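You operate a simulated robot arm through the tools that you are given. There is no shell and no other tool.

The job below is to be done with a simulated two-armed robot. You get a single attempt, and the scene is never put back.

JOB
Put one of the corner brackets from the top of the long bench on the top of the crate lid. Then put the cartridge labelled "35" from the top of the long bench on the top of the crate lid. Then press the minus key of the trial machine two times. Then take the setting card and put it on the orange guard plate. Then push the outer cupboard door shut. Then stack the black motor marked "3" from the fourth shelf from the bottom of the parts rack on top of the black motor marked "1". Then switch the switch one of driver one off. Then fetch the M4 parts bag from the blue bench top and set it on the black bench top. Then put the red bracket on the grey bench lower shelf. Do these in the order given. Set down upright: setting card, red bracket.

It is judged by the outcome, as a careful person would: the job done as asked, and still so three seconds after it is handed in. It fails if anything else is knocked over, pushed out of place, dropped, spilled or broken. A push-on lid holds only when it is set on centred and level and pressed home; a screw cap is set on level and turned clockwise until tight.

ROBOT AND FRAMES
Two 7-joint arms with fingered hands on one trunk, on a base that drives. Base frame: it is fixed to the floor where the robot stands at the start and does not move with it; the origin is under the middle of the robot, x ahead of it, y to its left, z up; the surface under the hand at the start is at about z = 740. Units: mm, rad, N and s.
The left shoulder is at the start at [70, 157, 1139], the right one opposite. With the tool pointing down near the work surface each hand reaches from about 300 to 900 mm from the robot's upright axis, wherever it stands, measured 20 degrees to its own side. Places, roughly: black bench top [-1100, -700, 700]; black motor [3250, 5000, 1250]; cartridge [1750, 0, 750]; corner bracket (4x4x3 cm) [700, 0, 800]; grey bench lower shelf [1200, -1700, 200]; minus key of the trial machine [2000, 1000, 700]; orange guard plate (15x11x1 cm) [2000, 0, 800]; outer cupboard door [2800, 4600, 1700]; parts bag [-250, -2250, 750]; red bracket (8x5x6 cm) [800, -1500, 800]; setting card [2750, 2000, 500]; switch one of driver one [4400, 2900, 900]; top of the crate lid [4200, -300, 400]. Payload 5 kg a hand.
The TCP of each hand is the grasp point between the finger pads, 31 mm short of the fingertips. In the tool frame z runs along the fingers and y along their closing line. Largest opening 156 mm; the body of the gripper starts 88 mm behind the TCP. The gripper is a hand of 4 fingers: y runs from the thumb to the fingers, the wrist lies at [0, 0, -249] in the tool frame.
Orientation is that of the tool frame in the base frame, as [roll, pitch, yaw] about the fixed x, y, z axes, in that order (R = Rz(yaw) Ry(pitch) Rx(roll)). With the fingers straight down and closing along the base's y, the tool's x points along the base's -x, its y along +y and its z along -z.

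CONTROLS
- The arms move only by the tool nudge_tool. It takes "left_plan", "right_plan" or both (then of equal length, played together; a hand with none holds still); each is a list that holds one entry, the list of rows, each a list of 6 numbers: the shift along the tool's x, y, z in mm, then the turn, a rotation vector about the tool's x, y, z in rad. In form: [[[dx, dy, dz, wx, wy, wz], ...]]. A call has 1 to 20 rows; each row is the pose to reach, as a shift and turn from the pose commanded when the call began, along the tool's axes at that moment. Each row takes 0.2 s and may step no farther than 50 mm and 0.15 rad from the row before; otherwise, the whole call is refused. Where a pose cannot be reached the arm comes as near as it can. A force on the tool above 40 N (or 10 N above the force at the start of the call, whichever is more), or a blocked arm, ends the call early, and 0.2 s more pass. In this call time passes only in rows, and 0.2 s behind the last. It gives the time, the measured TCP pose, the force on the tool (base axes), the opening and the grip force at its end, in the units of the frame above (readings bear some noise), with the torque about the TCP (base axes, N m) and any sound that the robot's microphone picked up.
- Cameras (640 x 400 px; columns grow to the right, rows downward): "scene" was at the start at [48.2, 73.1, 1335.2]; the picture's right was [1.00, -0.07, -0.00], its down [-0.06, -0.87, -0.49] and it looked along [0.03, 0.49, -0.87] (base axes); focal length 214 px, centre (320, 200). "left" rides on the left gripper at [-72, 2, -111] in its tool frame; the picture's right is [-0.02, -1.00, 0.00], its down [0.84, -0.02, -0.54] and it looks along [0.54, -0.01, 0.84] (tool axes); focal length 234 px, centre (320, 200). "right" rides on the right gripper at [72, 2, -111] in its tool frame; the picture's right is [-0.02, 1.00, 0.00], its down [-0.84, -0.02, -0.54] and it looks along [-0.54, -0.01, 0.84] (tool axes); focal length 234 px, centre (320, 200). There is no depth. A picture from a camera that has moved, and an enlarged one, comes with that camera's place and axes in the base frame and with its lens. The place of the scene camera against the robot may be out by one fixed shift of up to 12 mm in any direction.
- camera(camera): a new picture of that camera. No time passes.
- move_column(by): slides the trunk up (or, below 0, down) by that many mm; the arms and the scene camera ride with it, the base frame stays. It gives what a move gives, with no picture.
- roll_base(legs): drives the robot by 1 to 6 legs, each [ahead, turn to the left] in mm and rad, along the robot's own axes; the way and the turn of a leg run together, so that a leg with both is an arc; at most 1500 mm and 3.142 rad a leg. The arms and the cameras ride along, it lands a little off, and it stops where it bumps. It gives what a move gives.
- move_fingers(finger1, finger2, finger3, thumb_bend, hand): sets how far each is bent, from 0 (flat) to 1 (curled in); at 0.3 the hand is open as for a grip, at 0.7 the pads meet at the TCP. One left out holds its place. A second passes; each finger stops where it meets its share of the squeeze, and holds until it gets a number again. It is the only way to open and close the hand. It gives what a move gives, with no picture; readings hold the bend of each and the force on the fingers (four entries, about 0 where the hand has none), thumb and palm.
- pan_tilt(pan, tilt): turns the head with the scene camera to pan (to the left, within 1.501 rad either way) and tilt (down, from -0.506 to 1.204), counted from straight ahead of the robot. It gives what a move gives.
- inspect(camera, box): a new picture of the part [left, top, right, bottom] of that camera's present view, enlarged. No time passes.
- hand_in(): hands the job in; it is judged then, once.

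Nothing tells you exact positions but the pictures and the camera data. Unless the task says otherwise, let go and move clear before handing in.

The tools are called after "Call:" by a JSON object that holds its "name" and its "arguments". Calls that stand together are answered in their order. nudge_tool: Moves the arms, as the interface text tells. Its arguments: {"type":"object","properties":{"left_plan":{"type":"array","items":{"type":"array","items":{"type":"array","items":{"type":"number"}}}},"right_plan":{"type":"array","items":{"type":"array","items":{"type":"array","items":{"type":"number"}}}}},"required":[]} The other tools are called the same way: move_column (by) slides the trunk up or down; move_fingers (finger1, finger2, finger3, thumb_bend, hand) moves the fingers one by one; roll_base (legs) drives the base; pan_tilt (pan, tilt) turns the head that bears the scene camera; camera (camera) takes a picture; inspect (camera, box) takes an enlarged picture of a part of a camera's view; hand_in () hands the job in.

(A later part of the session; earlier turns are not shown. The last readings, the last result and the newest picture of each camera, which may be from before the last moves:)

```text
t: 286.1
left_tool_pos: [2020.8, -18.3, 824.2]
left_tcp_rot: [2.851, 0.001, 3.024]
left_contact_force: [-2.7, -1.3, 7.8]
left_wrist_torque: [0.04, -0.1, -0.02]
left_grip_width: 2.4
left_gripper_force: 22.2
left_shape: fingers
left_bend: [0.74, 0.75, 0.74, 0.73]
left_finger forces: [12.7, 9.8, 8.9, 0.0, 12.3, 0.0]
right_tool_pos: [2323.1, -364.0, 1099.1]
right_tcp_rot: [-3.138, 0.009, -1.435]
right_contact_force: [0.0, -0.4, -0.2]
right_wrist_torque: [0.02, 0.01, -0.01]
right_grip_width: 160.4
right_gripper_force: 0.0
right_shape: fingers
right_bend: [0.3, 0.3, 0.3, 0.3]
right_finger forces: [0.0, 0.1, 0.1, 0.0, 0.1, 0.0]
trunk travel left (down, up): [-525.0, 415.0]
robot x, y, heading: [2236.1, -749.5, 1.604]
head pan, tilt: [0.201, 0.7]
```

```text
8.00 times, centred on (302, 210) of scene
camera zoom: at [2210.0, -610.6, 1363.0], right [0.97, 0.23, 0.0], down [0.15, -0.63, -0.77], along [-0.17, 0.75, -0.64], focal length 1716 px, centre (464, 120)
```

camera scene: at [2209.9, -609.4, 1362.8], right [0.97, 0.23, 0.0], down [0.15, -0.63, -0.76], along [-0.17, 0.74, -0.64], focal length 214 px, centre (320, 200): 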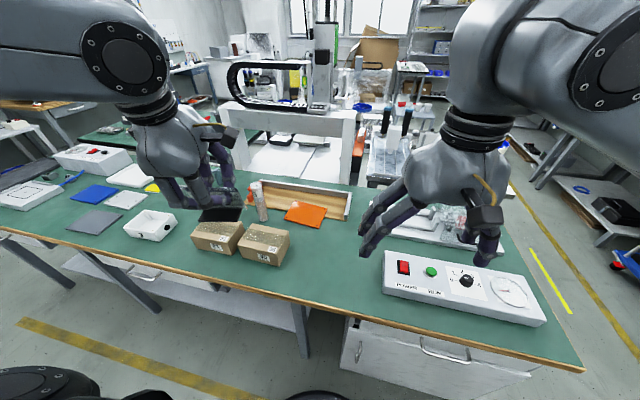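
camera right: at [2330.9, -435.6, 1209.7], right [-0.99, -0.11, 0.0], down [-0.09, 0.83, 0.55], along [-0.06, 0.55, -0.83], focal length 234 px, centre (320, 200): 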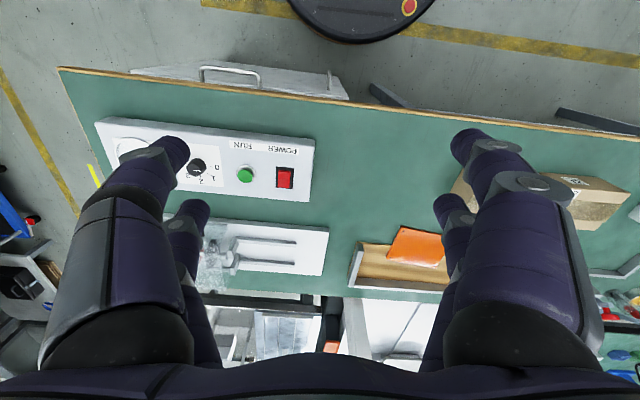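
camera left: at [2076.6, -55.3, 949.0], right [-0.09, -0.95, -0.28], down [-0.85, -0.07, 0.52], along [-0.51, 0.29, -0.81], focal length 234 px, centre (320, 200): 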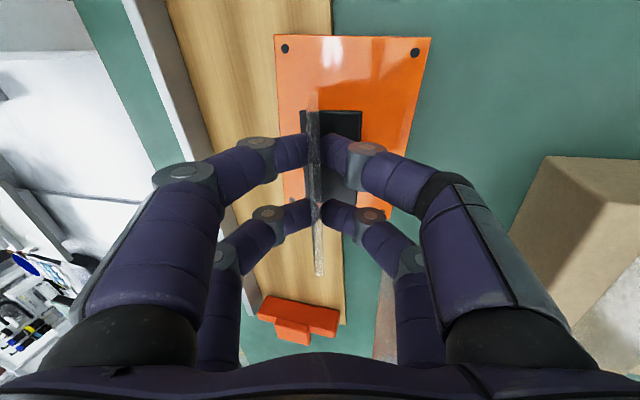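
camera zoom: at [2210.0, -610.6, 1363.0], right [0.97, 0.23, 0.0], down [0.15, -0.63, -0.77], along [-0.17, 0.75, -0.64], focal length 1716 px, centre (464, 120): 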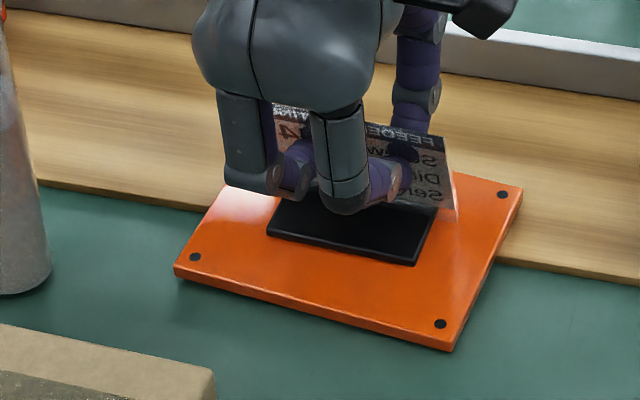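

The card's foot is in contact with the plate. I release gently.

Call:
{"name": "move_fingers", "arguments": {"hand": "left", "finger1": 0.7, "finger2": 0.7, "finger3": 0.7, "thumb_bend": 0.7}}

Call:
{"name": "move_fingers", "arguments": {"hand": "left", "finger1": 0.63, "finger2": 0.63, "finger3": 0.63, "thumb_bend": 0.63}}

Call:
{"name": "camera", "arguments": {"camera": "left"}}

Call:
{"name": "inspect", "arguments": {"camera": "scene", "box": [262, 185, 342, 235]}}

```text
t: 287.1
left_tool_pos: [2020.7, -17.0, 822.3]
left_tcp_rot: [2.852, 0.0, 3.023]
left_contact_force: [-0.1, -0.7, 2.0]
left_wrist_torque: [0.02, -0.03, 0.03]
left_grip_width: 7.7
left_gripper_force: 2.9
left_shape: fingers
left_bend: [0.69, 0.69, 0.69, 0.7]
left_finger forces: [1.8, 1.0, 1.4, 0.1, 1.2, 0.0]
right_tool_pos: [2323.6, -364.7, 1098.0]
right_tcp_rot: [-3.14, 0.007, -1.435]
right_contact_force: [-0.1, -0.2, -0.1]
right_wrist_torque: [-0.02, -0.05, -0.01]
right_grip_width: 160.1
right_gripper_force: 0.0
right_shape: fingers
right_bend: [0.3, 0.3, 0.3, 0.3]
right_finger forces: [0.0, 0.0, 0.1, 0.0, 0.1, 0.0]
trunk travel left (down, up): [-525.0, 415.0]
robot x, y, heading: [2236.7, -747.9, 1.6]
head pan, tilt: [0.201, 0.7]
```

```text
t: 288.1
left_tool_pos: [2020.2, -16.9, 823.0]
left_tcp_rot: [2.856, 0.001, 3.022]
left_contact_force: [-0.5, -1.3, 0.6]
left_wrist_torque: [0.0, 0.0, 0.05]
left_grip_width: 29.3
left_gripper_force: 0.0
left_shape: fingers
left_bend: [0.63, 0.63, 0.63, 0.63]
left_finger forces: [0.1, 0.1, 0.1, 0.0, 0.0, 0.0]
right_tool_pos: [2322.6, -363.1, 1098.6]
right_tcp_rot: [3.141, 0.006, -1.437]
right_contact_force: [0.4, -0.9, -1.2]
right_wrist_torque: [-0.01, -0.01, 0.0]
right_grip_width: 160.4
right_gripper_force: 0.1
right_shape: fingers
right_bend: [0.3, 0.3, 0.3, 0.3]
right_finger forces: [0.0, 0.0, 0.0, 0.0, 0.0, 0.1]
trunk travel left (down, up): [-525.0, 415.0]
robot x, y, heading: [2238.8, -748.0, 1.595]
head pan, tilt: [0.201, 0.7]
```

```text
taken
camera left: at [2087.5, -55.9, 931.1], right [-0.09, -0.95, -0.28], down [-0.85, -0.07, 0.52], along [-0.51, 0.29, -0.81], focal length 234 px, centre (320, 200)
```

left: 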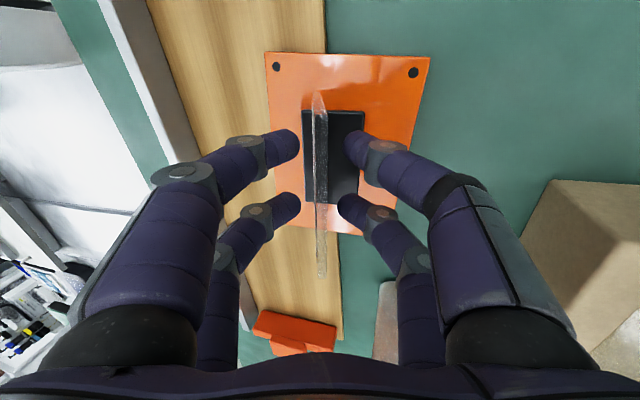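

```text
8.00 times, centred on (302, 210) of scene
camera zoom: at [2210.0, -609.4, 1362.8], right [0.97, 0.23, 0.0], down [0.15, -0.63, -0.76], along [-0.17, 0.74, -0.64], focal length 1716 px, centre (464, 120)
```

zoom: 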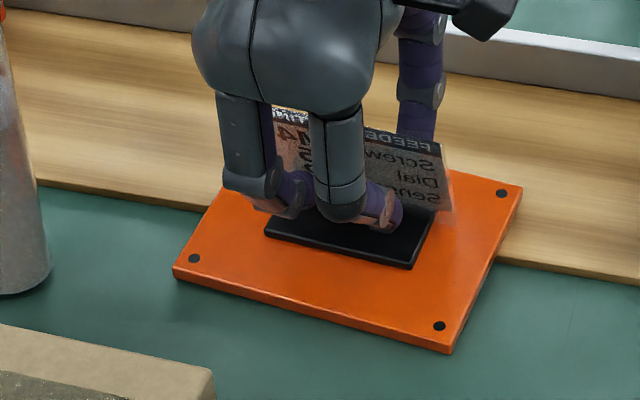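

The card stands by itself on the plate. I open a bit more and withdraw along the panel.

Call:
{"name": "move_fingers", "arguments": {"hand": "left", "finger1": 0.57, "finger2": 0.57, "finger3": 0.57, "thumb_bend": 0.57}}

Call:
{"name": "nudge_tool", "arguments": {"left_plan": [[[0, 0, -15, 0, 0, 0], [0, 0, -50, 0, 0, 0], [0, 0, -100, 0, 0, 0], [0, 0, -150, 0, 0, 0], [0, 0, -200, 0, 0, 0], [0, 0, -240, 0, 0, 0]]]}}

Call:
{"name": "inspect", "arguments": {"camera": "scene", "box": [230, 165, 358, 245]}}

```text
t: 289.1
left_tool_pos: [2020.1, -17.9, 822.5]
left_tcp_rot: [2.854, 0.0, 3.022]
left_contact_force: [-0.5, 0.5, -1.2]
left_wrist_torque: [0.0, 0.01, -0.01]
left_grip_width: 56.5
left_gripper_force: 0.1
left_shape: fingers
left_bend: [0.56, 0.56, 0.56, 0.56]
left_finger forces: [0.0, 0.0, 0.0, 0.1, 0.0, 0.0]
right_tool_pos: [2322.9, -363.1, 1098.3]
right_tcp_rot: [-3.14, 0.007, -1.438]
right_contact_force: [0.0, -0.5, 0.2]
right_wrist_torque: [0.0, 0.0, -0.03]
right_grip_width: 160.4
right_gripper_force: 0.0
right_shape: fingers
right_bend: [0.3, 0.3, 0.3, 0.3]
right_finger forces: [0.1, 0.0, 0.0, 0.0, 0.0, 0.0]
trunk travel left (down, up): [-525.0, 415.0]
robot x, y, heading: [2237.1, -750.6, 1.598]
head pan, tilt: [0.201, 0.7]
```

```text
t: 290.5
left_tool_pos: [2010.6, -86.6, 1055.8]
left_tcp_rot: [2.855, 0.0, 3.022]
left_contact_force: [1.0, -0.3, -0.5]
left_wrist_torque: [0.03, 0.02, 0.01]
left_grip_width: 56.6
left_gripper_force: 0.1
left_shape: fingers
left_bend: [0.56, 0.56, 0.56, 0.56]
left_finger forces: [0.1, 0.0, 0.1, 0.0, 0.0, 0.0]
right_tool_pos: [2323.5, -364.6, 1098.7]
right_tcp_rot: [-3.138, 0.01, -1.437]
right_contact_force: [0.1, 0.5, -0.1]
right_wrist_torque: [0.02, 0.0, 0.02]
right_grip_width: 160.1
right_gripper_force: 0.2
right_shape: fingers
right_bend: [0.3, 0.3, 0.3, 0.3]
right_finger forces: [0.0, 0.0, 0.0, 0.0, 0.1, 0.1]
trunk travel left (down, up): [-525.0, 415.0]
robot x, y, heading: [2235.3, -750.5, 1.601]
head pan, tilt: [0.201, 0.7]
```

```text
5.00 times, centred on (294, 205) of scene
camera zoom: at [2209.9, -610.8, 1362.9], right [0.97, 0.23, 0.0], down [0.15, -0.63, -0.77], along [-0.17, 0.75, -0.64], focal length 1072 px, centre (450, 175)
```

zoom: 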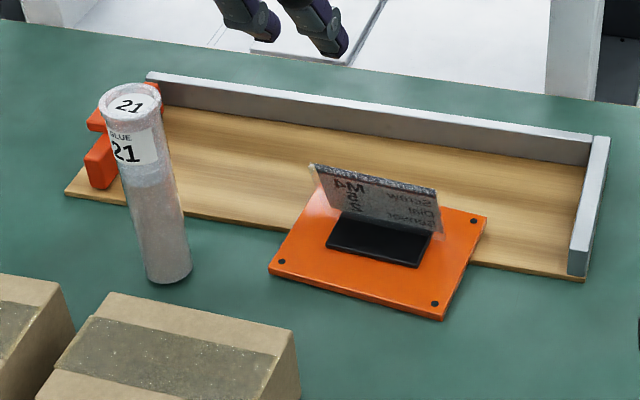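

Call:
{"name": "nudge_tool", "arguments": {"left_plan": [[[0, -40, -13, 0.05, 0, 0], [0, -81, -26, 0.1, 0, 0], [0, -122, -39, 0.15, 0, 0], [0, -163, -52, 0.2, 0, 0], [0, -203, -65, 0.25, 0, 0], [0, -243, -77, 0.288, 0, 0]]]}}

Call:
{"name": "nudge_tool", "arguments": {"left_plan": [[[0, 0, 0, 0, 0, -0.145], [0, 0, 0, 0, 0, -0.29], [0, 0, 0, 0, 0, -0.435], [0, 0, 0, 0, 0, -0.58], [0, 0, 0, 0, 0, -0.725], [0, 0, 0, 0, 0, -0.87], [0, 0, 0, 0, 0, -1.015], [0, 0, 0, 0, 0, -1.16], [0, 0, 0, 0, 0, -1.305], [0, 0, 0, 0, 0, -1.45], [0, 0, 0, 0, 0, -1.595], [0, 0, 0, 0, 0, -1.72]]]}}

Call:
{"name": "roll_base", "arguments": {"legs": [[0, -1.63], [1100, 0]]}}

```text
t: 291.9
left_tool_pos: [1975.4, -338.8, 1057.8]
left_tcp_rot: [3.14, 0.003, 3.024]
left_contact_force: [-0.4, -0.9, -0.5]
left_wrist_torque: [0.06, -0.05, 0.01]
left_grip_width: 57.0
left_gripper_force: 0.0
left_shape: fingers
left_bend: [0.56, 0.56, 0.56, 0.56]
left_finger forces: [0.0, 0.1, 0.0, 0.0, 0.0, 0.0]
right_tool_pos: [2322.3, -365.1, 1098.8]
right_tcp_rot: [-3.138, 0.008, -1.438]
right_contact_force: [0.3, -0.4, 0.0]
right_wrist_torque: [0.01, 0.01, 0.0]
right_grip_width: 160.1
right_gripper_force: 0.0
right_shape: fingers
right_bend: [0.3, 0.3, 0.3, 0.3]
right_finger forces: [0.1, 0.0, 0.1, 0.1, 0.0, 0.0]
trunk travel left (down, up): [-525.0, 415.0]
robot x, y, heading: [2239.5, -748.3, 1.597]
head pan, tilt: [0.201, 0.7]
```

```text
t: 294.5
left_tool_pos: [1981.2, -338.7, 1059.8]
left_tcp_rot: [-3.141, 0.001, -1.537]
left_contact_force: [-0.4, -0.7, 0.3]
left_wrist_torque: [0.03, 0.0, 0.02]
left_grip_width: 56.9
left_gripper_force: 0.1
left_shape: fingers
left_bend: [0.56, 0.56, 0.56, 0.56]
left_finger forces: [0.0, 0.0, 0.1, 0.0, 0.0, 0.0]
right_tool_pos: [2323.0, -362.8, 1097.8]
right_tcp_rot: [-3.139, 0.007, -1.436]
right_contact_force: [-0.1, -0.7, 0.2]
right_wrist_torque: [0.04, -0.02, 0.02]
right_grip_width: 160.3
right_gripper_force: 0.0
right_shape: fingers
right_bend: [0.3, 0.3, 0.3, 0.3]
right_finger forces: [0.1, 0.1, 0.0, 0.1, 0.0, 0.1]
trunk travel left (down, up): [-525.0, 415.0]
robot x, y, heading: [2235.8, -748.5, 1.599]
head pan, tilt: [0.201, 0.7]
```

```text
t: 304.2
left_tool_pos: [3789.9, -571.0, 1058.3]
left_tcp_rot: [3.141, 0.0, 3.105]
left_contact_force: [0.2, -0.2, 0.4]
left_wrist_torque: [0.0, 0.02, 0.0]
left_grip_width: 56.8
left_gripper_force: 0.1
left_shape: fingers
left_bend: [0.56, 0.56, 0.56, 0.56]
left_finger forces: [0.0, 0.1, 0.0, 0.1, 0.1, 0.0]
right_tool_pos: [3742.6, -910.2, 1099.6]
right_tcp_rot: [-3.137, 0.006, -3.072]
right_contact_force: [1.1, -0.1, 1.1]
right_wrist_torque: [-0.02, 0.01, 0.0]
right_grip_width: 160.3
right_gripper_force: 0.1
right_shape: fingers
right_bend: [0.3, 0.3, 0.3, 0.3]
right_finger forces: [0.0, 0.0, 0.0, 0.0, 0.0, 0.1]
trunk travel left (down, up): [-525.0, 415.0]
robot x, y, heading: [3358.3, -799.4, -0.032]
head pan, tilt: [0.201, 0.7]
```

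Call:
{"name": "roll_base", "arguments": {"legs": [[0, 1.64], [1000, 0]]}}

Call:
{"name": "pan_tilt", "arguments": {"pan": 0, "tilt": 0.4}}

Call:
{"name": "camera", "arguments": {"camera": "scene"}}

```text
t: 313.4
left_tool_pos: [3059.2, 593.2, 1058.5]
left_tcp_rot: [-3.14, -0.001, -1.529]
left_contact_force: [0.0, 0.2, 0.1]
left_wrist_torque: [-0.04, 0.01, -0.01]
left_grip_width: 56.8
left_gripper_force: 0.1
left_shape: fingers
left_bend: [0.56, 0.56, 0.56, 0.56]
left_finger forces: [0.0, 0.0, 0.0, 0.0, 0.0, 0.0]
right_tool_pos: [3401.4, 572.8, 1098.4]
right_tcp_rot: [-3.139, 0.006, -1.426]
right_contact_force: [-0.5, 1.0, -0.7]
right_wrist_torque: [-0.02, 0.02, 0.02]
right_grip_width: 160.2
right_gripper_force: 0.0
right_shape: fingers
right_bend: [0.3, 0.3, 0.3, 0.3]
right_finger forces: [0.1, 0.0, 0.1, 0.0, 0.1, 0.0]
trunk travel left (down, up): [-525.0, 415.0]
robot x, y, heading: [3318.6, 185.1, 1.61]
head pan, tilt: [0.201, 0.7]
```

```text
t: 314.2
left_tool_pos: [3059.3, 593.7, 1057.9]
left_tcp_rot: [-3.139, -0.001, -1.529]
left_contact_force: [-0.1, 0.9, -0.3]
left_wrist_torque: [-0.01, 0.01, 0.0]
left_grip_width: 56.5
left_gripper_force: 0.0
left_shape: fingers
left_bend: [0.56, 0.56, 0.56, 0.56]
left_finger forces: [0.0, 0.1, 0.0, 0.1, 0.1, 0.0]
right_tool_pos: [3402.1, 572.6, 1098.2]
right_tcp_rot: [-3.138, 0.007, -1.428]
right_contact_force: [-0.3, 0.0, 0.3]
right_wrist_torque: [0.02, -0.02, -0.01]
right_grip_width: 160.1
right_gripper_force: 0.1
right_shape: fingers
right_bend: [0.3, 0.3, 0.3, 0.3]
right_finger forces: [0.0, 0.1, 0.1, 0.1, 0.0, 0.1]
trunk travel left (down, up): [-525.0, 415.0]
robot x, y, heading: [3318.0, 184.0, 1.611]
head pan, tilt: [0.0, 0.4]
```

```text
taken
camera scene: at [3307.8, 334.9, 1389.6], right [1.0, 0.04, 0.0], down [0.02, -0.39, -0.92], along [-0.04, 0.92, -0.39], focal length 214 px, centre (320, 200)
```

scene: 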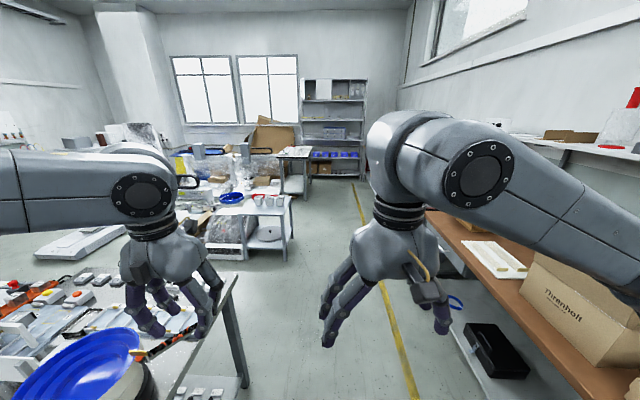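

Call:
{"name": "move_column", "arguments": {"by": 350}}

Call:
{"name": "roll_base", "arguments": {"legs": [[0, -0.03], [1500, 0]]}}

Call:
{"name": "camera", "arguments": {"camera": "scene"}}

```text
t: 317.6
left_tool_pos: [3059.4, 594.5, 1408.4]
left_tcp_rot: [-3.14, 0.002, -1.53]
left_contact_force: [-0.6, 0.1, 0.4]
left_wrist_torque: [0.0, -0.01, -0.01]
left_grip_width: 56.8
left_gripper_force: 0.1
left_shape: fingers
left_bend: [0.56, 0.56, 0.56, 0.56]
left_finger forces: [0.0, 0.0, 0.0, 0.0, 0.0, 0.0]
right_tool_pos: [3402.6, 572.5, 1449.3]
right_tcp_rot: [-3.138, 0.007, -1.424]
right_contact_force: [-0.6, -0.2, 1.1]
right_wrist_torque: [0.0, 0.0, 0.01]
right_grip_width: 160.3
right_gripper_force: 0.0
right_shape: fingers
right_bend: [0.3, 0.3, 0.3, 0.3]
right_finger forces: [0.1, 0.0, 0.0, 0.1, 0.0, 0.1]
trunk travel left (down, up): [-875.0, 65.0]
robot x, y, heading: [3320.2, 186.1, 1.611]
head pan, tilt: [0.0, 0.4]
```

```text
t: 325.4
left_tool_pos: [3093.1, 2103.2, 1409.6]
left_tcp_rot: [-3.141, 0.0, -1.59]
left_contact_force: [0.6, -0.7, 0.3]
left_wrist_torque: [0.04, 0.01, 0.01]
left_grip_width: 56.7
left_gripper_force: 0.2
left_shape: fingers
left_bend: [0.56, 0.56, 0.56, 0.56]
left_finger forces: [0.1, 0.0, 0.0, 0.0, 0.1, 0.0]
right_tool_pos: [3432.8, 2060.5, 1449.0]
right_tcp_rot: [-3.139, 0.008, -1.488]
right_contact_force: [0.3, -0.3, 0.5]
right_wrist_torque: [0.01, 0.01, -0.02]
right_grip_width: 160.6
right_gripper_force: 0.1
right_shape: fingers
right_bend: [0.3, 0.3, 0.3, 0.3]
right_finger forces: [0.0, 0.1, 0.0, 0.1, 0.0, 0.0]
trunk travel left (down, up): [-875.0, 65.0]
robot x, y, heading: [3327.4, 1677.7, 1.555]
head pan, tilt: [0.0, 0.4]
```

```text
taken
camera scene: at [3325.1, 1829.1, 1739.7], right [1.0, -0.02, 0.0], down [-0.01, -0.39, -0.92], along [0.02, 0.92, -0.39], focal length 214 px, centre (320, 200)
```

scene: 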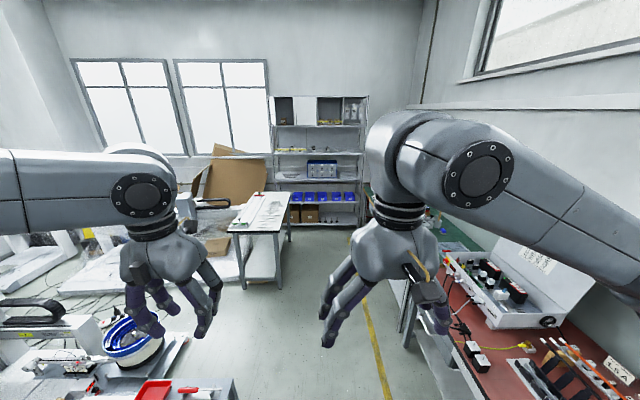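

Call:
{"name": "inspect", "arguments": {"camera": "scene", "box": [260, 85, 380, 160]}}

Call:
{"name": "inspect", "arguments": {"camera": "scene", "box": [260, 130, 380, 230]}}

```text
5.33 times, centred on (320, 122) of scene
camera zoom: at [3325.1, 1829.1, 1739.7], right [1.0, -0.02, 0.0], down [-0.01, -0.39, -0.92], along [0.02, 0.92, -0.39], focal length 1144 px, centre (320, 613)
```

zoom: 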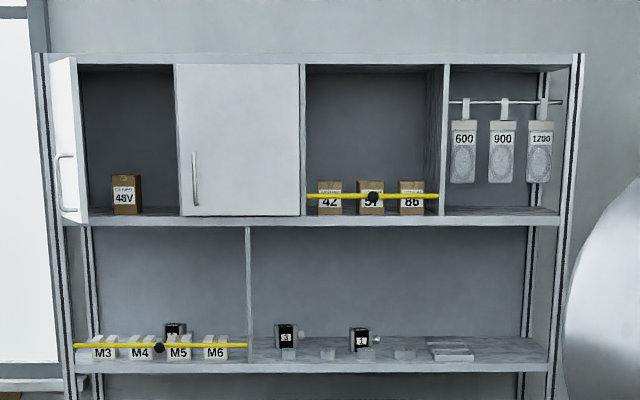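

```text
4.00 times, centred on (320, 180) of scene
camera zoom: at [3325.1, 1829.1, 1739.7], right [1.0, -0.02, 0.0], down [-0.01, -0.39, -0.92], along [0.02, 0.92, -0.39], focal length 858 px, centre (320, 280)
```

zoom: 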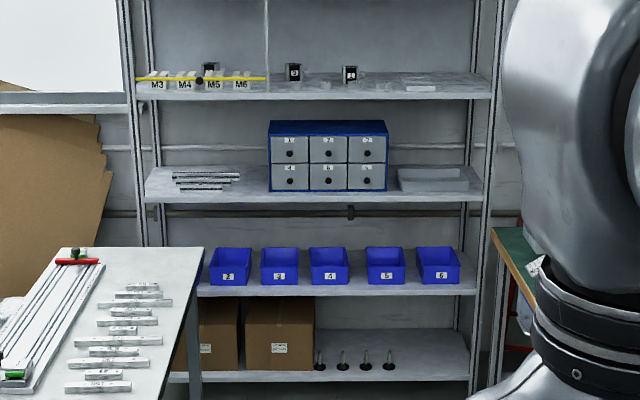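

The top cupboard's left (outer) door stands open about 90°, hinged at the left near (2814, 4780). I drive up the aisle to the rack.

Call:
{"name": "roll_base", "arguments": {"legs": [[1500, 0]]}}

Call:
{"name": "camera", "arguments": {"camera": "scene"}}

```text
t: 332.8
left_tool_pos: [3125.7, 3608.0, 1408.1]
left_tcp_rot: [-3.139, -0.001, -1.591]
left_contact_force: [-0.4, -1.2, 0.8]
left_wrist_torque: [0.04, 0.0, 0.02]
left_grip_width: 56.9
left_gripper_force: 0.1
left_shape: fingers
left_bend: [0.56, 0.56, 0.56, 0.56]
left_finger forces: [0.0, 0.0, 0.0, 0.0, 0.1, 0.1]
right_tool_pos: [3465.7, 3565.4, 1448.8]
right_tcp_rot: [-3.139, 0.01, -1.486]
right_contact_force: [-0.3, 0.5, 0.3]
right_wrist_torque: [-0.01, 0.0, 0.03]
right_grip_width: 160.2
right_gripper_force: 0.1
right_shape: fingers
right_bend: [0.3, 0.3, 0.3, 0.3]
right_finger forces: [0.1, 0.0, 0.0, 0.1, 0.0, 0.1]
trunk travel left (down, up): [-875.0, 65.0]
robot x, y, heading: [3358.5, 3185.8, 1.548]
head pan, tilt: [0.0, 0.4]
```

```text
taken
camera scene: at [3357.3, 3333.5, 1739.7], right [1.0, -0.02, 0.0], down [-0.01, -0.39, -0.92], along [0.02, 0.92, -0.39], focal length 214 px, centre (320, 200)
```

scene: 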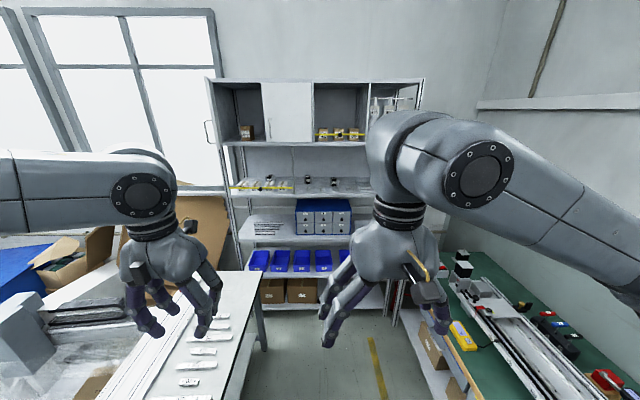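

Call:
{"name": "inspect", "arguments": {"camera": "scene", "box": [196, 66, 292, 156]}}

Call:
{"name": "inspect", "arguments": {"camera": "scene", "box": [220, 150, 400, 250]}}

Call:
{"name": "inspect", "arguments": {"camera": "scene", "box": [200, 220, 420, 400]}}

```text
4.44 times, centred on (244, 111) of scene
camera zoom: at [3357.3, 3333.5, 1739.7], right [1.0, -0.02, 0.0], down [-0.01, -0.39, -0.92], along [0.02, 0.92, -0.39], focal length 953 px, centre (658, 596)
```

zoom: 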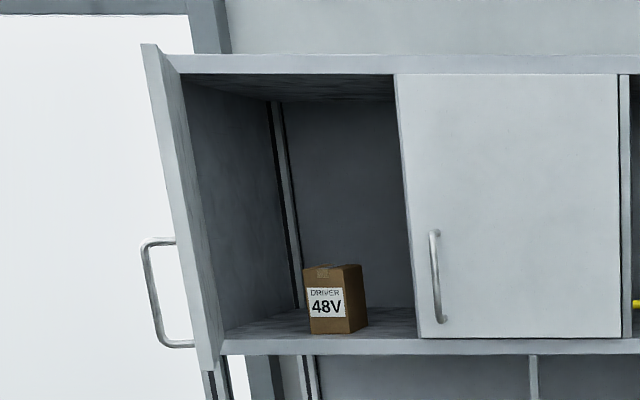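

```text
3.56 times, centred on (310, 200) of scene
camera zoom: at [3357.3, 3333.5, 1739.7], right [1.0, -0.02, 0.0], down [-0.01, -0.39, -0.92], along [0.02, 0.92, -0.39], focal length 763 px, centre (356, 200)
```

zoom: 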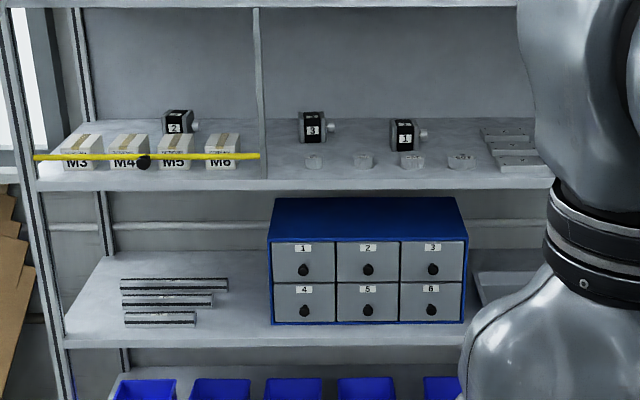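

```text
2.22 times, centred on (310, 310) of scene
camera zoom: at [3357.3, 3333.5, 1739.7], right [1.0, -0.02, 0.0], down [-0.01, -0.39, -0.92], along [0.02, 0.92, -0.39], focal length 477 px, centre (342, -44)
```

zoom: 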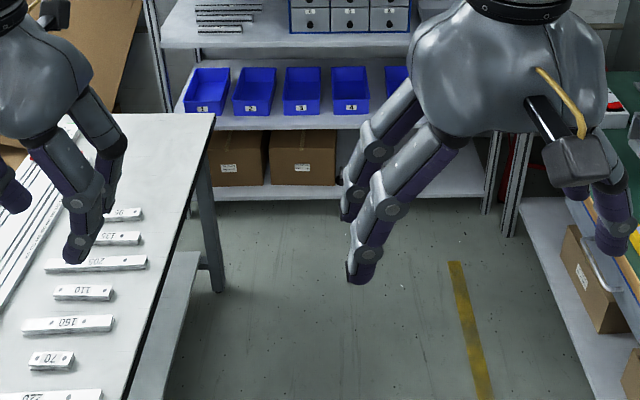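

The door's free edge is near (2891, 4391) and its hinge near (2789, 4656), open about 69°. I stop short of it, raise the trunk and make a fist with the left hand.

Call:
{"name": "roll_base", "arguments": {"legs": [[0, 0.03], [765, 0], [0, 0.34]]}}

Call:
{"name": "move_column", "arguments": {"by": 60}}

Call:
{"name": "move_fingers", "arguments": {"hand": "left", "finger1": 0.95, "finger2": 0.95, "finger3": 0.95, "thumb_bend": 0.95}}

Call:
{"name": "pan_tilt", "arguments": {"pan": 0.3, "tilt": 0.0}}

Call:
{"name": "camera", "arguments": {"camera": "scene"}}

Call:
{"name": "camera", "arguments": {"camera": "left"}}

```text
t: 338.4
left_tool_pos: [2981.9, 4257.0, 1408.7]
left_tcp_rot: [-3.141, 0.001, -1.22]
left_contact_force: [0.0, -0.6, -0.5]
left_wrist_torque: [0.01, -0.01, 0.01]
left_grip_width: 56.8
left_gripper_force: 0.1
left_shape: fingers
left_bend: [0.56, 0.56, 0.56, 0.56]
left_finger forces: [0.1, 0.1, 0.0, 0.1, 0.0, 0.0]
right_tool_pos: [3314.0, 4340.8, 1448.0]
right_tcp_rot: [-3.14, 0.007, -1.116]
right_contact_force: [0.2, 0.6, -1.0]
right_wrist_torque: [0.0, 0.0, -0.01]
right_grip_width: 160.1
right_gripper_force: 0.0
right_shape: fingers
right_bend: [0.3, 0.3, 0.3, 0.3]
right_finger forces: [0.0, 0.0, 0.1, 0.1, 0.0, 0.0]
trunk travel left (down, up): [-875.0, 65.0]
robot x, y, heading: [3353.1, 3944.9, 1.918]
head pan, tilt: [0.0, 0.4]
```

```text
t: 339.4
left_tool_pos: [2979.3, 4257.4, 1468.4]
left_tcp_rot: [3.141, 0.0, -1.221]
left_contact_force: [0.1, -0.1, -0.1]
left_wrist_torque: [-0.02, 0.01, 0.03]
left_grip_width: 56.7
left_gripper_force: 0.1
left_shape: fingers
left_bend: [0.56, 0.56, 0.56, 0.56]
left_finger forces: [0.1, 0.0, 0.0, 0.0, 0.0, 0.0]
right_tool_pos: [3313.3, 4340.1, 1508.8]
right_tcp_rot: [-3.14, 0.007, -1.117]
right_contact_force: [-0.4, 0.0, -0.3]
right_wrist_torque: [-0.03, 0.01, 0.02]
right_grip_width: 160.2
right_gripper_force: 0.0
right_shape: fingers
right_bend: [0.3, 0.3, 0.3, 0.3]
right_finger forces: [0.0, 0.1, 0.0, 0.0, 0.0, 0.0]
trunk travel left (down, up): [-935.0, 5.0]
robot x, y, heading: [3354.2, 3952.0, 1.916]
head pan, tilt: [0.0, 0.4]
```

```text
t: 340.4
left_tool_pos: [2980.8, 4257.8, 1469.0]
left_tcp_rot: [3.141, -0.001, -1.222]
left_contact_force: [-0.3, -0.5, 0.0]
left_wrist_torque: [-0.02, -0.01, 0.0]
left_grip_width: 9.0
left_gripper_force: 0.2
left_shape: fingers
left_bend: [0.87, 0.74, 0.74, 0.96]
left_finger forces: [0.1, 0.0, 0.0, 0.0, 0.0, 0.1]
right_tool_pos: [3312.8, 4340.0, 1507.1]
right_tcp_rot: [-3.14, 0.008, -1.116]
right_contact_force: [-0.6, 0.5, -0.1]
right_wrist_torque: [0.01, -0.02, -0.02]
right_grip_width: 160.2
right_gripper_force: 0.1
right_shape: fingers
right_bend: [0.3, 0.3, 0.3, 0.3]
right_finger forces: [0.0, 0.1, 0.0, 0.0, 0.1, 0.0]
trunk travel left (down, up): [-935.0, 5.0]
robot x, y, heading: [3353.2, 3948.8, 1.921]
head pan, tilt: [0.0, 0.4]
```

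```text
t: 341.2
left_tool_pos: [2979.1, 4257.1, 1468.6]
left_tcp_rot: [-3.138, 0.0, -1.222]
left_contact_force: [0.4, 1.2, 0.4]
left_wrist_torque: [0.0, 0.02, 0.0]
left_grip_width: 8.7
left_gripper_force: 0.2
left_shape: fingers
left_bend: [0.88, 0.74, 0.74, 0.96]
left_finger forces: [0.0, 0.0, 0.1, 0.0, 0.0, 0.0]
right_tool_pos: [3312.7, 4340.8, 1508.0]
right_tcp_rot: [-3.138, 0.007, -1.117]
right_contact_force: [-0.8, 0.0, 0.7]
right_wrist_torque: [-0.04, 0.01, 0.0]
right_grip_width: 160.1
right_gripper_force: 0.1
right_shape: fingers
right_bend: [0.3, 0.3, 0.3, 0.3]
right_finger forces: [0.0, 0.1, 0.0, 0.0, 0.0, 0.1]
trunk travel left (down, up): [-935.0, 5.0]
robot x, y, heading: [3356.5, 3948.0, 1.919]
head pan, tilt: [0.3, 0.0]
```

```text
taken
camera scene: at [3274.7, 4072.5, 1836.6], right [0.8, 0.6, 0.0], down [0.0, 0.0, -1.0], along [-0.6, 0.8, 0.0], focal length 214 px, centre (320, 200)
```

scene: 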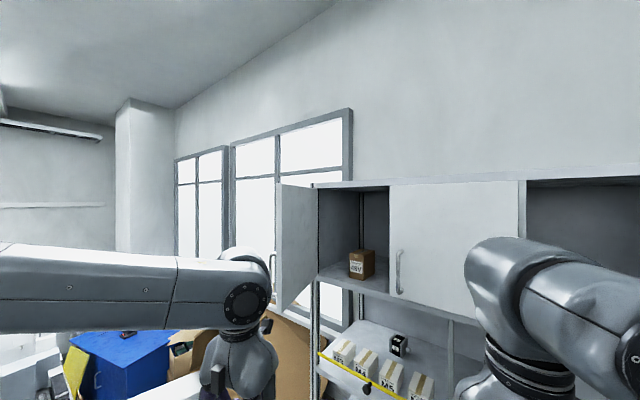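

```text
taken
camera left: at [2953.6, 4323.6, 1580.8], right [0.93, 0.36, 0.0], down [0.31, -0.78, 0.54], along [0.2, -0.51, -0.84], focal length 234 px, centre (320, 200)
```

left: 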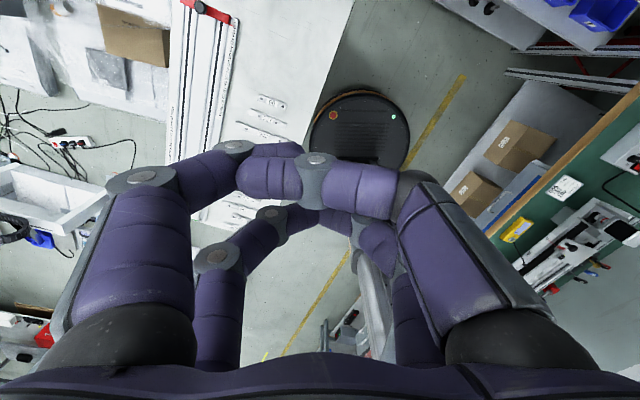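

I bring the left fist round to the outer (left) side of the door, above its handle.

Call:
{"name": "nudge_tool", "arguments": {"left_plan": [[[-10, 33, -33, 0, 0, 0], [-20, 66, -66, 0, 0, 0], [-30, 100, -99, 0, 0, 0], [-41, 133, -132, 0, 0, 0], [-66, 152, -162, 0, 0, 0], [-91, 172, -192, 0, 0, 0], [-115, 191, -222, 0, 0, 0]]]}}

Call:
{"name": "camera", "arguments": {"camera": "scene"}}

Call:
{"name": "camera", "arguments": {"camera": "left"}}

```text
t: 342.8
left_tool_pos: [2759.3, 4303.3, 1690.6]
left_tcp_rot: [-3.139, -0.001, -1.221]
left_contact_force: [0.1, 0.7, -0.7]
left_wrist_torque: [-0.04, 0.03, 0.03]
left_grip_width: 8.9
left_gripper_force: 0.1
left_shape: fingers
left_bend: [0.89, 0.74, 0.74, 0.96]
left_finger forces: [0.0, 0.0, 0.0, 0.0, 0.0, 0.0]
right_tool_pos: [3312.0, 4341.3, 1507.2]
right_tcp_rot: [-3.139, 0.006, -1.118]
right_contact_force: [0.2, -0.9, -1.0]
right_wrist_torque: [-0.02, 0.02, -0.03]
right_grip_width: 160.5
right_gripper_force: 0.0
right_shape: fingers
right_bend: [0.3, 0.3, 0.3, 0.3]
right_finger forces: [0.1, 0.0, 0.0, 0.1, 0.0, 0.1]
trunk travel left (down, up): [-935.0, 5.0]
robot x, y, heading: [3349.8, 3949.4, 1.921]
head pan, tilt: [0.3, 0.0]
```

```text
taken
camera scene: at [3274.2, 4074.5, 1836.4], right [0.8, 0.6, 0.0], down [0.0, 0.0, -1.0], along [-0.6, 0.8, 0.0], focal length 214 px, centre (320, 200)
```

scene: 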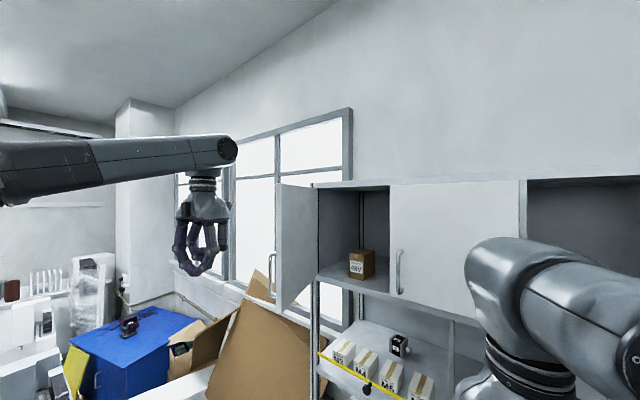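

```text
taken
camera left: at [2731.8, 4370.2, 1802.9], right [0.93, 0.36, 0.0], down [0.3, -0.78, 0.55], along [0.2, -0.51, -0.84], focal length 234 px, centre (320, 200)
```

left: 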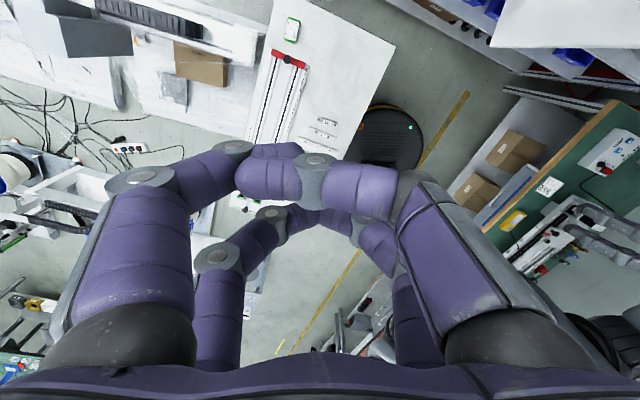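

Call:
{"name": "nudge_tool", "arguments": {"left_plan": [[[-48, -8, 0, 0, 0, 0], [-96, -18, 0, 0, 0, 0]]]}}

Call:
{"name": "camera", "arguments": {"camera": "scene"}}

Call:
{"name": "camera", "arguments": {"camera": "left"}}

```text
t: 343.4
left_tool_pos: [2743.5, 4405.3, 1689.0]
left_tcp_rot: [3.14, -0.004, -1.221]
left_contact_force: [-0.2, 0.4, 0.7]
left_wrist_torque: [-0.09, -0.03, -0.01]
left_grip_width: 9.2
left_gripper_force: 0.0
left_shape: fingers
left_bend: [0.89, 0.74, 0.74, 0.96]
left_finger forces: [0.1, 0.0, 0.1, 0.1, 0.0, 0.0]
right_tool_pos: [3312.7, 4348.4, 1506.3]
right_tcp_rot: [-3.141, 0.003, -1.118]
right_contact_force: [-0.1, 1.5, -0.6]
right_wrist_torque: [-0.1, 0.01, 0.02]
right_grip_width: 159.9
right_gripper_force: 0.0
right_shape: fingers
right_bend: [0.3, 0.3, 0.3, 0.3]
right_finger forces: [0.0, 0.1, 0.0, 0.1, 0.0, 0.0]
trunk travel left (down, up): [-935.0, 5.0]
robot x, y, heading: [3354.1, 3949.2, 1.92]
head pan, tilt: [0.3, 0.0]
```

```text
taken
camera scene: at [3274.8, 4082.1, 1835.9], right [0.8, 0.6, 0.0], down [0.0, -0.01, -1.0], along [-0.6, 0.8, 0.0], focal length 214 px, centre (320, 200)
```

scene: 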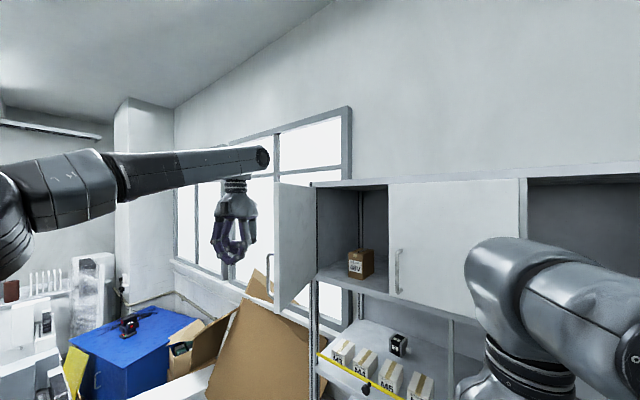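

```text
taken
camera left: at [2716.7, 4471.7, 1800.6], right [0.93, 0.36, 0.0], down [0.31, -0.78, 0.55], along [0.2, -0.51, -0.84], focal length 234 px, centre (320, 200)
```

left: 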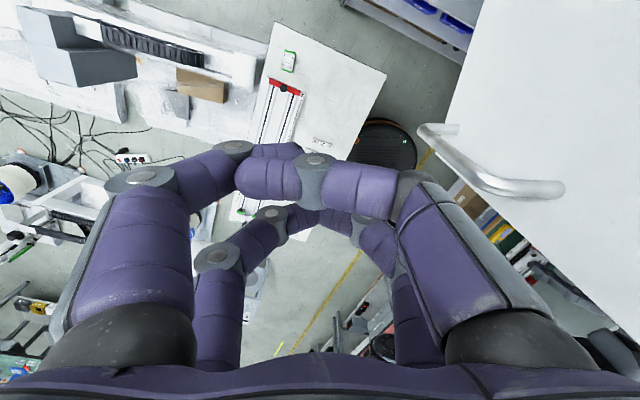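

Call:
{"name": "nudge_tool", "arguments": {"left_plan": [[[3, -45, 0, 0, 0, 0], [6, -90, 0, 0, 0, 0], [5, -120, 0, 0, 0, 0], [4, -150, 0, 0, 0, 0], [2.6, -182, 0, 0, 0, 0]]]}}

Call:
{"name": "camera", "arguments": {"camera": "scene"}}

Call:
{"name": "camera", "arguments": {"camera": "left"}}

```text
t: 344.6
left_tool_pos: [2920.0, 4458.1, 1690.9]
left_tcp_rot: [3.141, 0.0, -1.222]
left_contact_force: [-0.1, -0.5, -0.4]
left_wrist_torque: [-0.01, 0.01, -0.01]
left_grip_width: 8.9
left_gripper_force: 0.2
left_shape: fingers
left_bend: [0.89, 0.74, 0.74, 0.97]
left_finger forces: [0.0, 0.0, 0.1, 0.0, 0.1, 0.0]
right_tool_pos: [3313.9, 4340.4, 1509.2]
right_tcp_rot: [-3.141, 0.008, -1.118]
right_contact_force: [0.2, 0.1, 0.0]
right_wrist_torque: [-0.04, 0.02, 0.0]
right_grip_width: 160.2
right_gripper_force: 0.2
right_shape: fingers
right_bend: [0.3, 0.3, 0.3, 0.3]
right_finger forces: [0.0, 0.0, 0.0, 0.1, 0.1, 0.0]
trunk travel left (down, up): [-935.0, 5.0]
robot x, y, heading: [3350.9, 3943.8, 1.917]
head pan, tilt: [0.3, 0.0]
```

```text
taken
camera scene: at [3276.8, 4073.2, 1836.7], right [0.8, 0.6, 0.0], down [0.0, 0.0, -1.0], along [-0.6, 0.8, 0.0], focal length 214 px, centre (320, 200)
```

scene: 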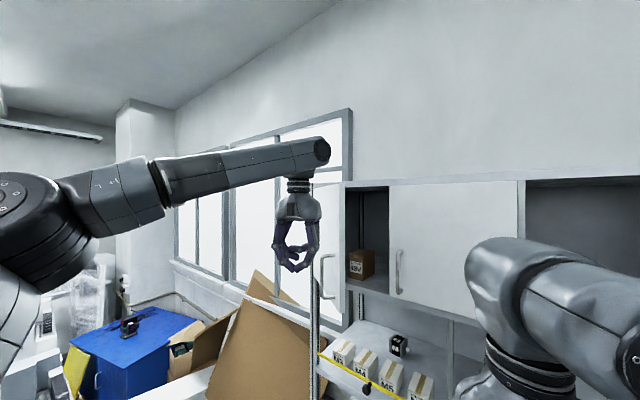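

```text
taken
camera left: at [2892.4, 4525.0, 1802.5], right [0.93, 0.36, 0.0], down [0.31, -0.78, 0.54], along [0.2, -0.51, -0.84], focal length 234 px, centre (320, 200)
```

left: 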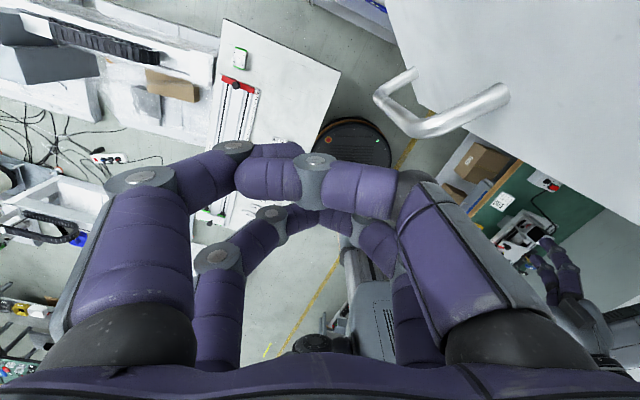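

Door is swinging shut. I continue along its arc.

Call:
{"name": "nudge_tool", "arguments": {"left_plan": [[[-15, -38, 0, 0, 0, 0], [-32, -76, 0, 0, 0, 0], [-55, -100, 0, 0, 0, 0], [-80, -118, 0, 0, 0, 0]]]}}

Call:
{"name": "camera", "arguments": {"camera": "scene"}}

Call:
{"name": "camera", "arguments": {"camera": "left"}}

```text
t: 345.6
left_tool_pos: [2972.6, 4498.9, 1656.6]
left_tcp_rot: [3.141, -0.001, -1.222]
left_contact_force: [0.0, -0.1, 0.6]
left_wrist_torque: [0.0, 0.01, -0.01]
left_grip_width: 9.0
left_gripper_force: 0.1
left_shape: fingers
left_bend: [0.89, 0.74, 0.74, 0.97]
left_finger forces: [0.1, 0.1, 0.1, 0.0, 0.0, 0.0]
left hand out of reach, approached as far as the arm can: row 2, 3, 4
right_tool_pos: [3313.1, 4340.4, 1508.6]
right_tcp_rot: [-3.14, 0.005, -1.117]
right_contact_force: [1.0, 0.7, 0.1]
right_wrist_torque: [0.04, 0.0, 0.0]
right_grip_width: 160.3
right_gripper_force: 0.1
right_shape: fingers
right_bend: [0.3, 0.3, 0.3, 0.3]
right_finger forces: [0.0, 0.1, 0.0, 0.0, 0.0, 0.0]
trunk travel left (down, up): [-935.0, 5.0]
robot x, y, heading: [3350.3, 3949.5, 1.916]
head pan, tilt: [0.3, 0.0]
```

```text
taken
camera scene: at [3273.5, 4072.8, 1836.6], right [0.8, 0.6, 0.0], down [0.0, 0.0, -1.0], along [-0.6, 0.8, 0.0], focal length 214 px, centre (320, 200)
```

scene: 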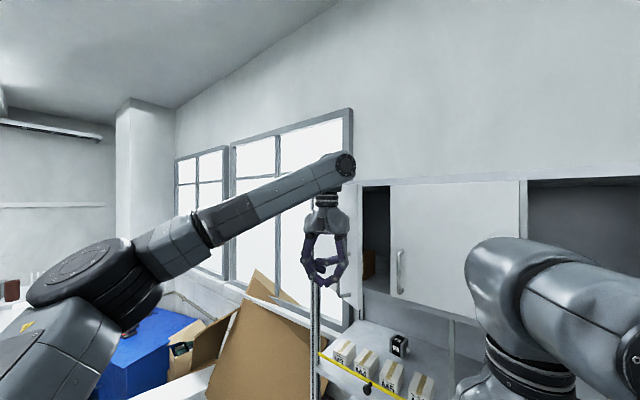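

```text
taken
camera left: at [2945.3, 4565.4, 1768.5], right [0.93, 0.37, 0.0], down [0.31, -0.78, 0.54], along [0.2, -0.51, -0.84], focal length 234 px, centre (320, 200)
```

left: 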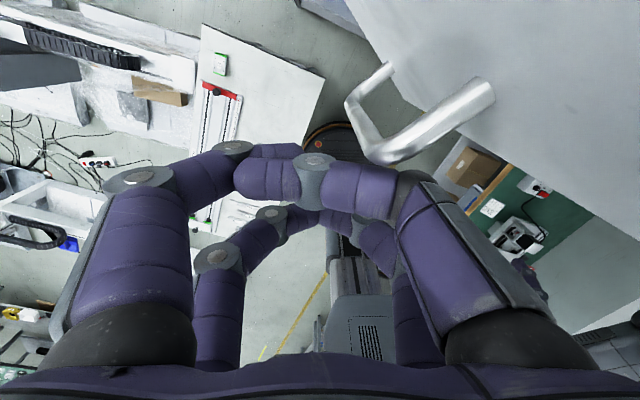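

Arm reach is at its limit, so I use the base: a small forward arc to the right keeps pushing the door shut.

Call:
{"name": "roll_base", "arguments": {"legs": [[60, -0.08]]}}

Call:
{"name": "camera", "arguments": {"camera": "scene"}}

Call:
{"name": "camera", "arguments": {"camera": "left"}}

```text
t: 346.8
left_tool_pos: [3002.4, 4584.0, 1658.0]
left_tcp_rot: [3.137, -0.008, -1.303]
left_contact_force: [0.0, 0.4, 0.1]
left_wrist_torque: [-0.04, -0.02, 0.0]
left_grip_width: 9.0
left_gripper_force: 0.0
left_shape: fingers
left_bend: [0.89, 0.74, 0.74, 0.97]
left_finger forces: [0.1, 0.1, 0.0, 0.0, 0.0, 0.0]
right_tool_pos: [3328.6, 4402.4, 1507.9]
right_tcp_rot: [3.141, 0.006, -1.202]
right_contact_force: [-0.1, 0.6, 0.2]
right_wrist_torque: [-0.02, -0.02, -0.02]
right_grip_width: 160.2
right_gripper_force: 0.0
right_shape: fingers
right_bend: [0.3, 0.3, 0.3, 0.3]
right_finger forces: [0.0, 0.0, 0.0, 0.0, 0.0, 0.0]
trunk travel left (down, up): [-935.0, 5.0]
robot x, y, heading: [3333.4, 4002.1, 1.837]
head pan, tilt: [0.3, 0.0]
stopped in leg 1: the force on the tool passed its limit at 360 N (the readings are from after the stop); the commanded pose is now the measured one
```

```text
taken
camera scene: at [3267.4, 4138.8, 1836.5], right [0.84, 0.54, 0.0], down [0.0, 0.0, -1.0], along [-0.54, 0.84, 0.0], focal length 214 px, centre (320, 200)
```

scene: 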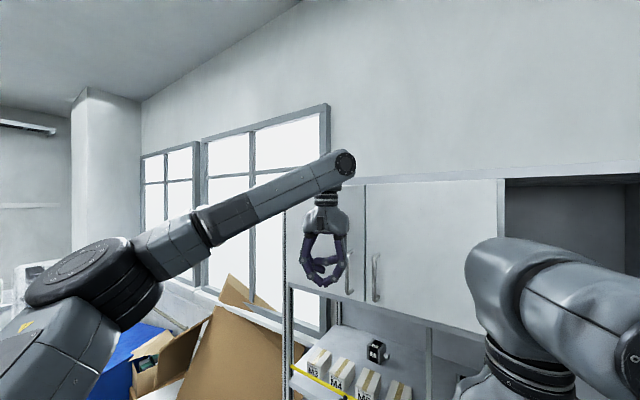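

```text
taken
camera left: at [2981.6, 4653.5, 1769.2], right [0.96, 0.29, -0.01], down [0.24, -0.8, 0.55], along [0.15, -0.53, -0.83], focal length 234 px, centre (320, 200)
```

left: 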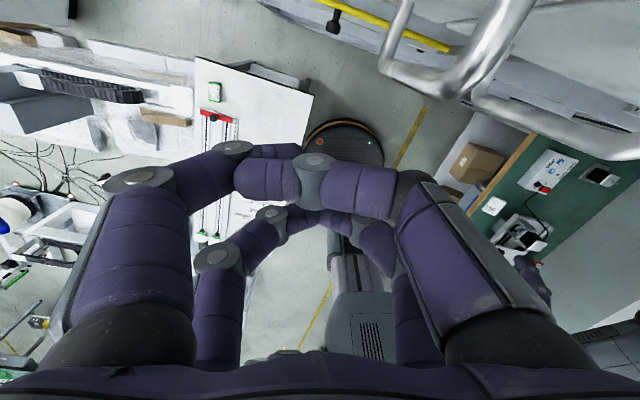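

The door is fully shut against its stop. I draw the hand straight back from it and check.

Call:
{"name": "nudge_tool", "arguments": {"left_plan": [[[15, 15, 0, 0, 0, 0], [50, 30, 0, 0, 0, 0], [95, 40, 0, 0, 0, 0], [140, 45, 0, 0, 0, 0]]]}}

Call:
{"name": "inspect", "arguments": {"camera": "scene", "box": [260, 160, 420, 300]}}

```text
t: 347.8
left_tool_pos: [2999.5, 4429.2, 1662.3]
left_tcp_rot: [3.137, -0.005, -1.304]
left_contact_force: [0.5, 0.4, 0.1]
left_wrist_torque: [0.0, 0.05, -0.02]
left_grip_width: 9.1
left_gripper_force: 0.1
left_shape: fingers
left_bend: [0.89, 0.74, 0.74, 0.97]
left_finger forces: [0.1, 0.0, 0.0, 0.1, 0.0, 0.0]
right_tool_pos: [3327.3, 4398.7, 1509.3]
right_tcp_rot: [-3.139, 0.008, -1.201]
right_contact_force: [0.1, 0.0, 0.8]
right_wrist_torque: [0.01, -0.03, 0.01]
right_grip_width: 160.5
right_gripper_force: 0.0
right_shape: fingers
right_bend: [0.3, 0.3, 0.3, 0.3]
right_finger forces: [0.1, 0.1, 0.0, 0.0, 0.0, 0.1]
trunk travel left (down, up): [-935.0, 5.0]
robot x, y, heading: [3332.0, 4003.1, 1.833]
head pan, tilt: [0.3, 0.0]
```

```text
2.86 times, centred on (340, 230) of scene
camera zoom: at [3267.2, 4132.7, 1836.9], right [0.84, 0.54, 0.0], down [0.0, 0.0, -1.0], along [-0.54, 0.84, 0.0], focal length 613 px, centre (263, 114)
```

zoom: 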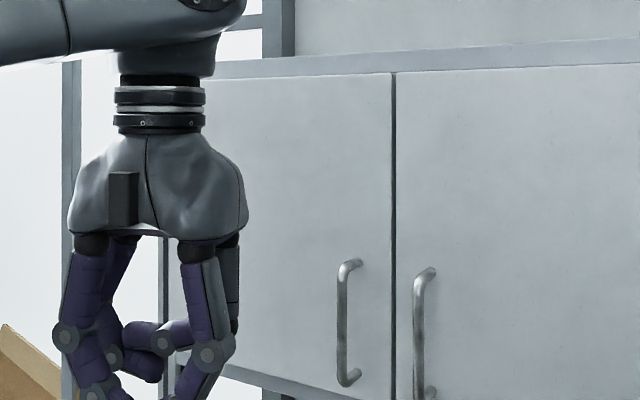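

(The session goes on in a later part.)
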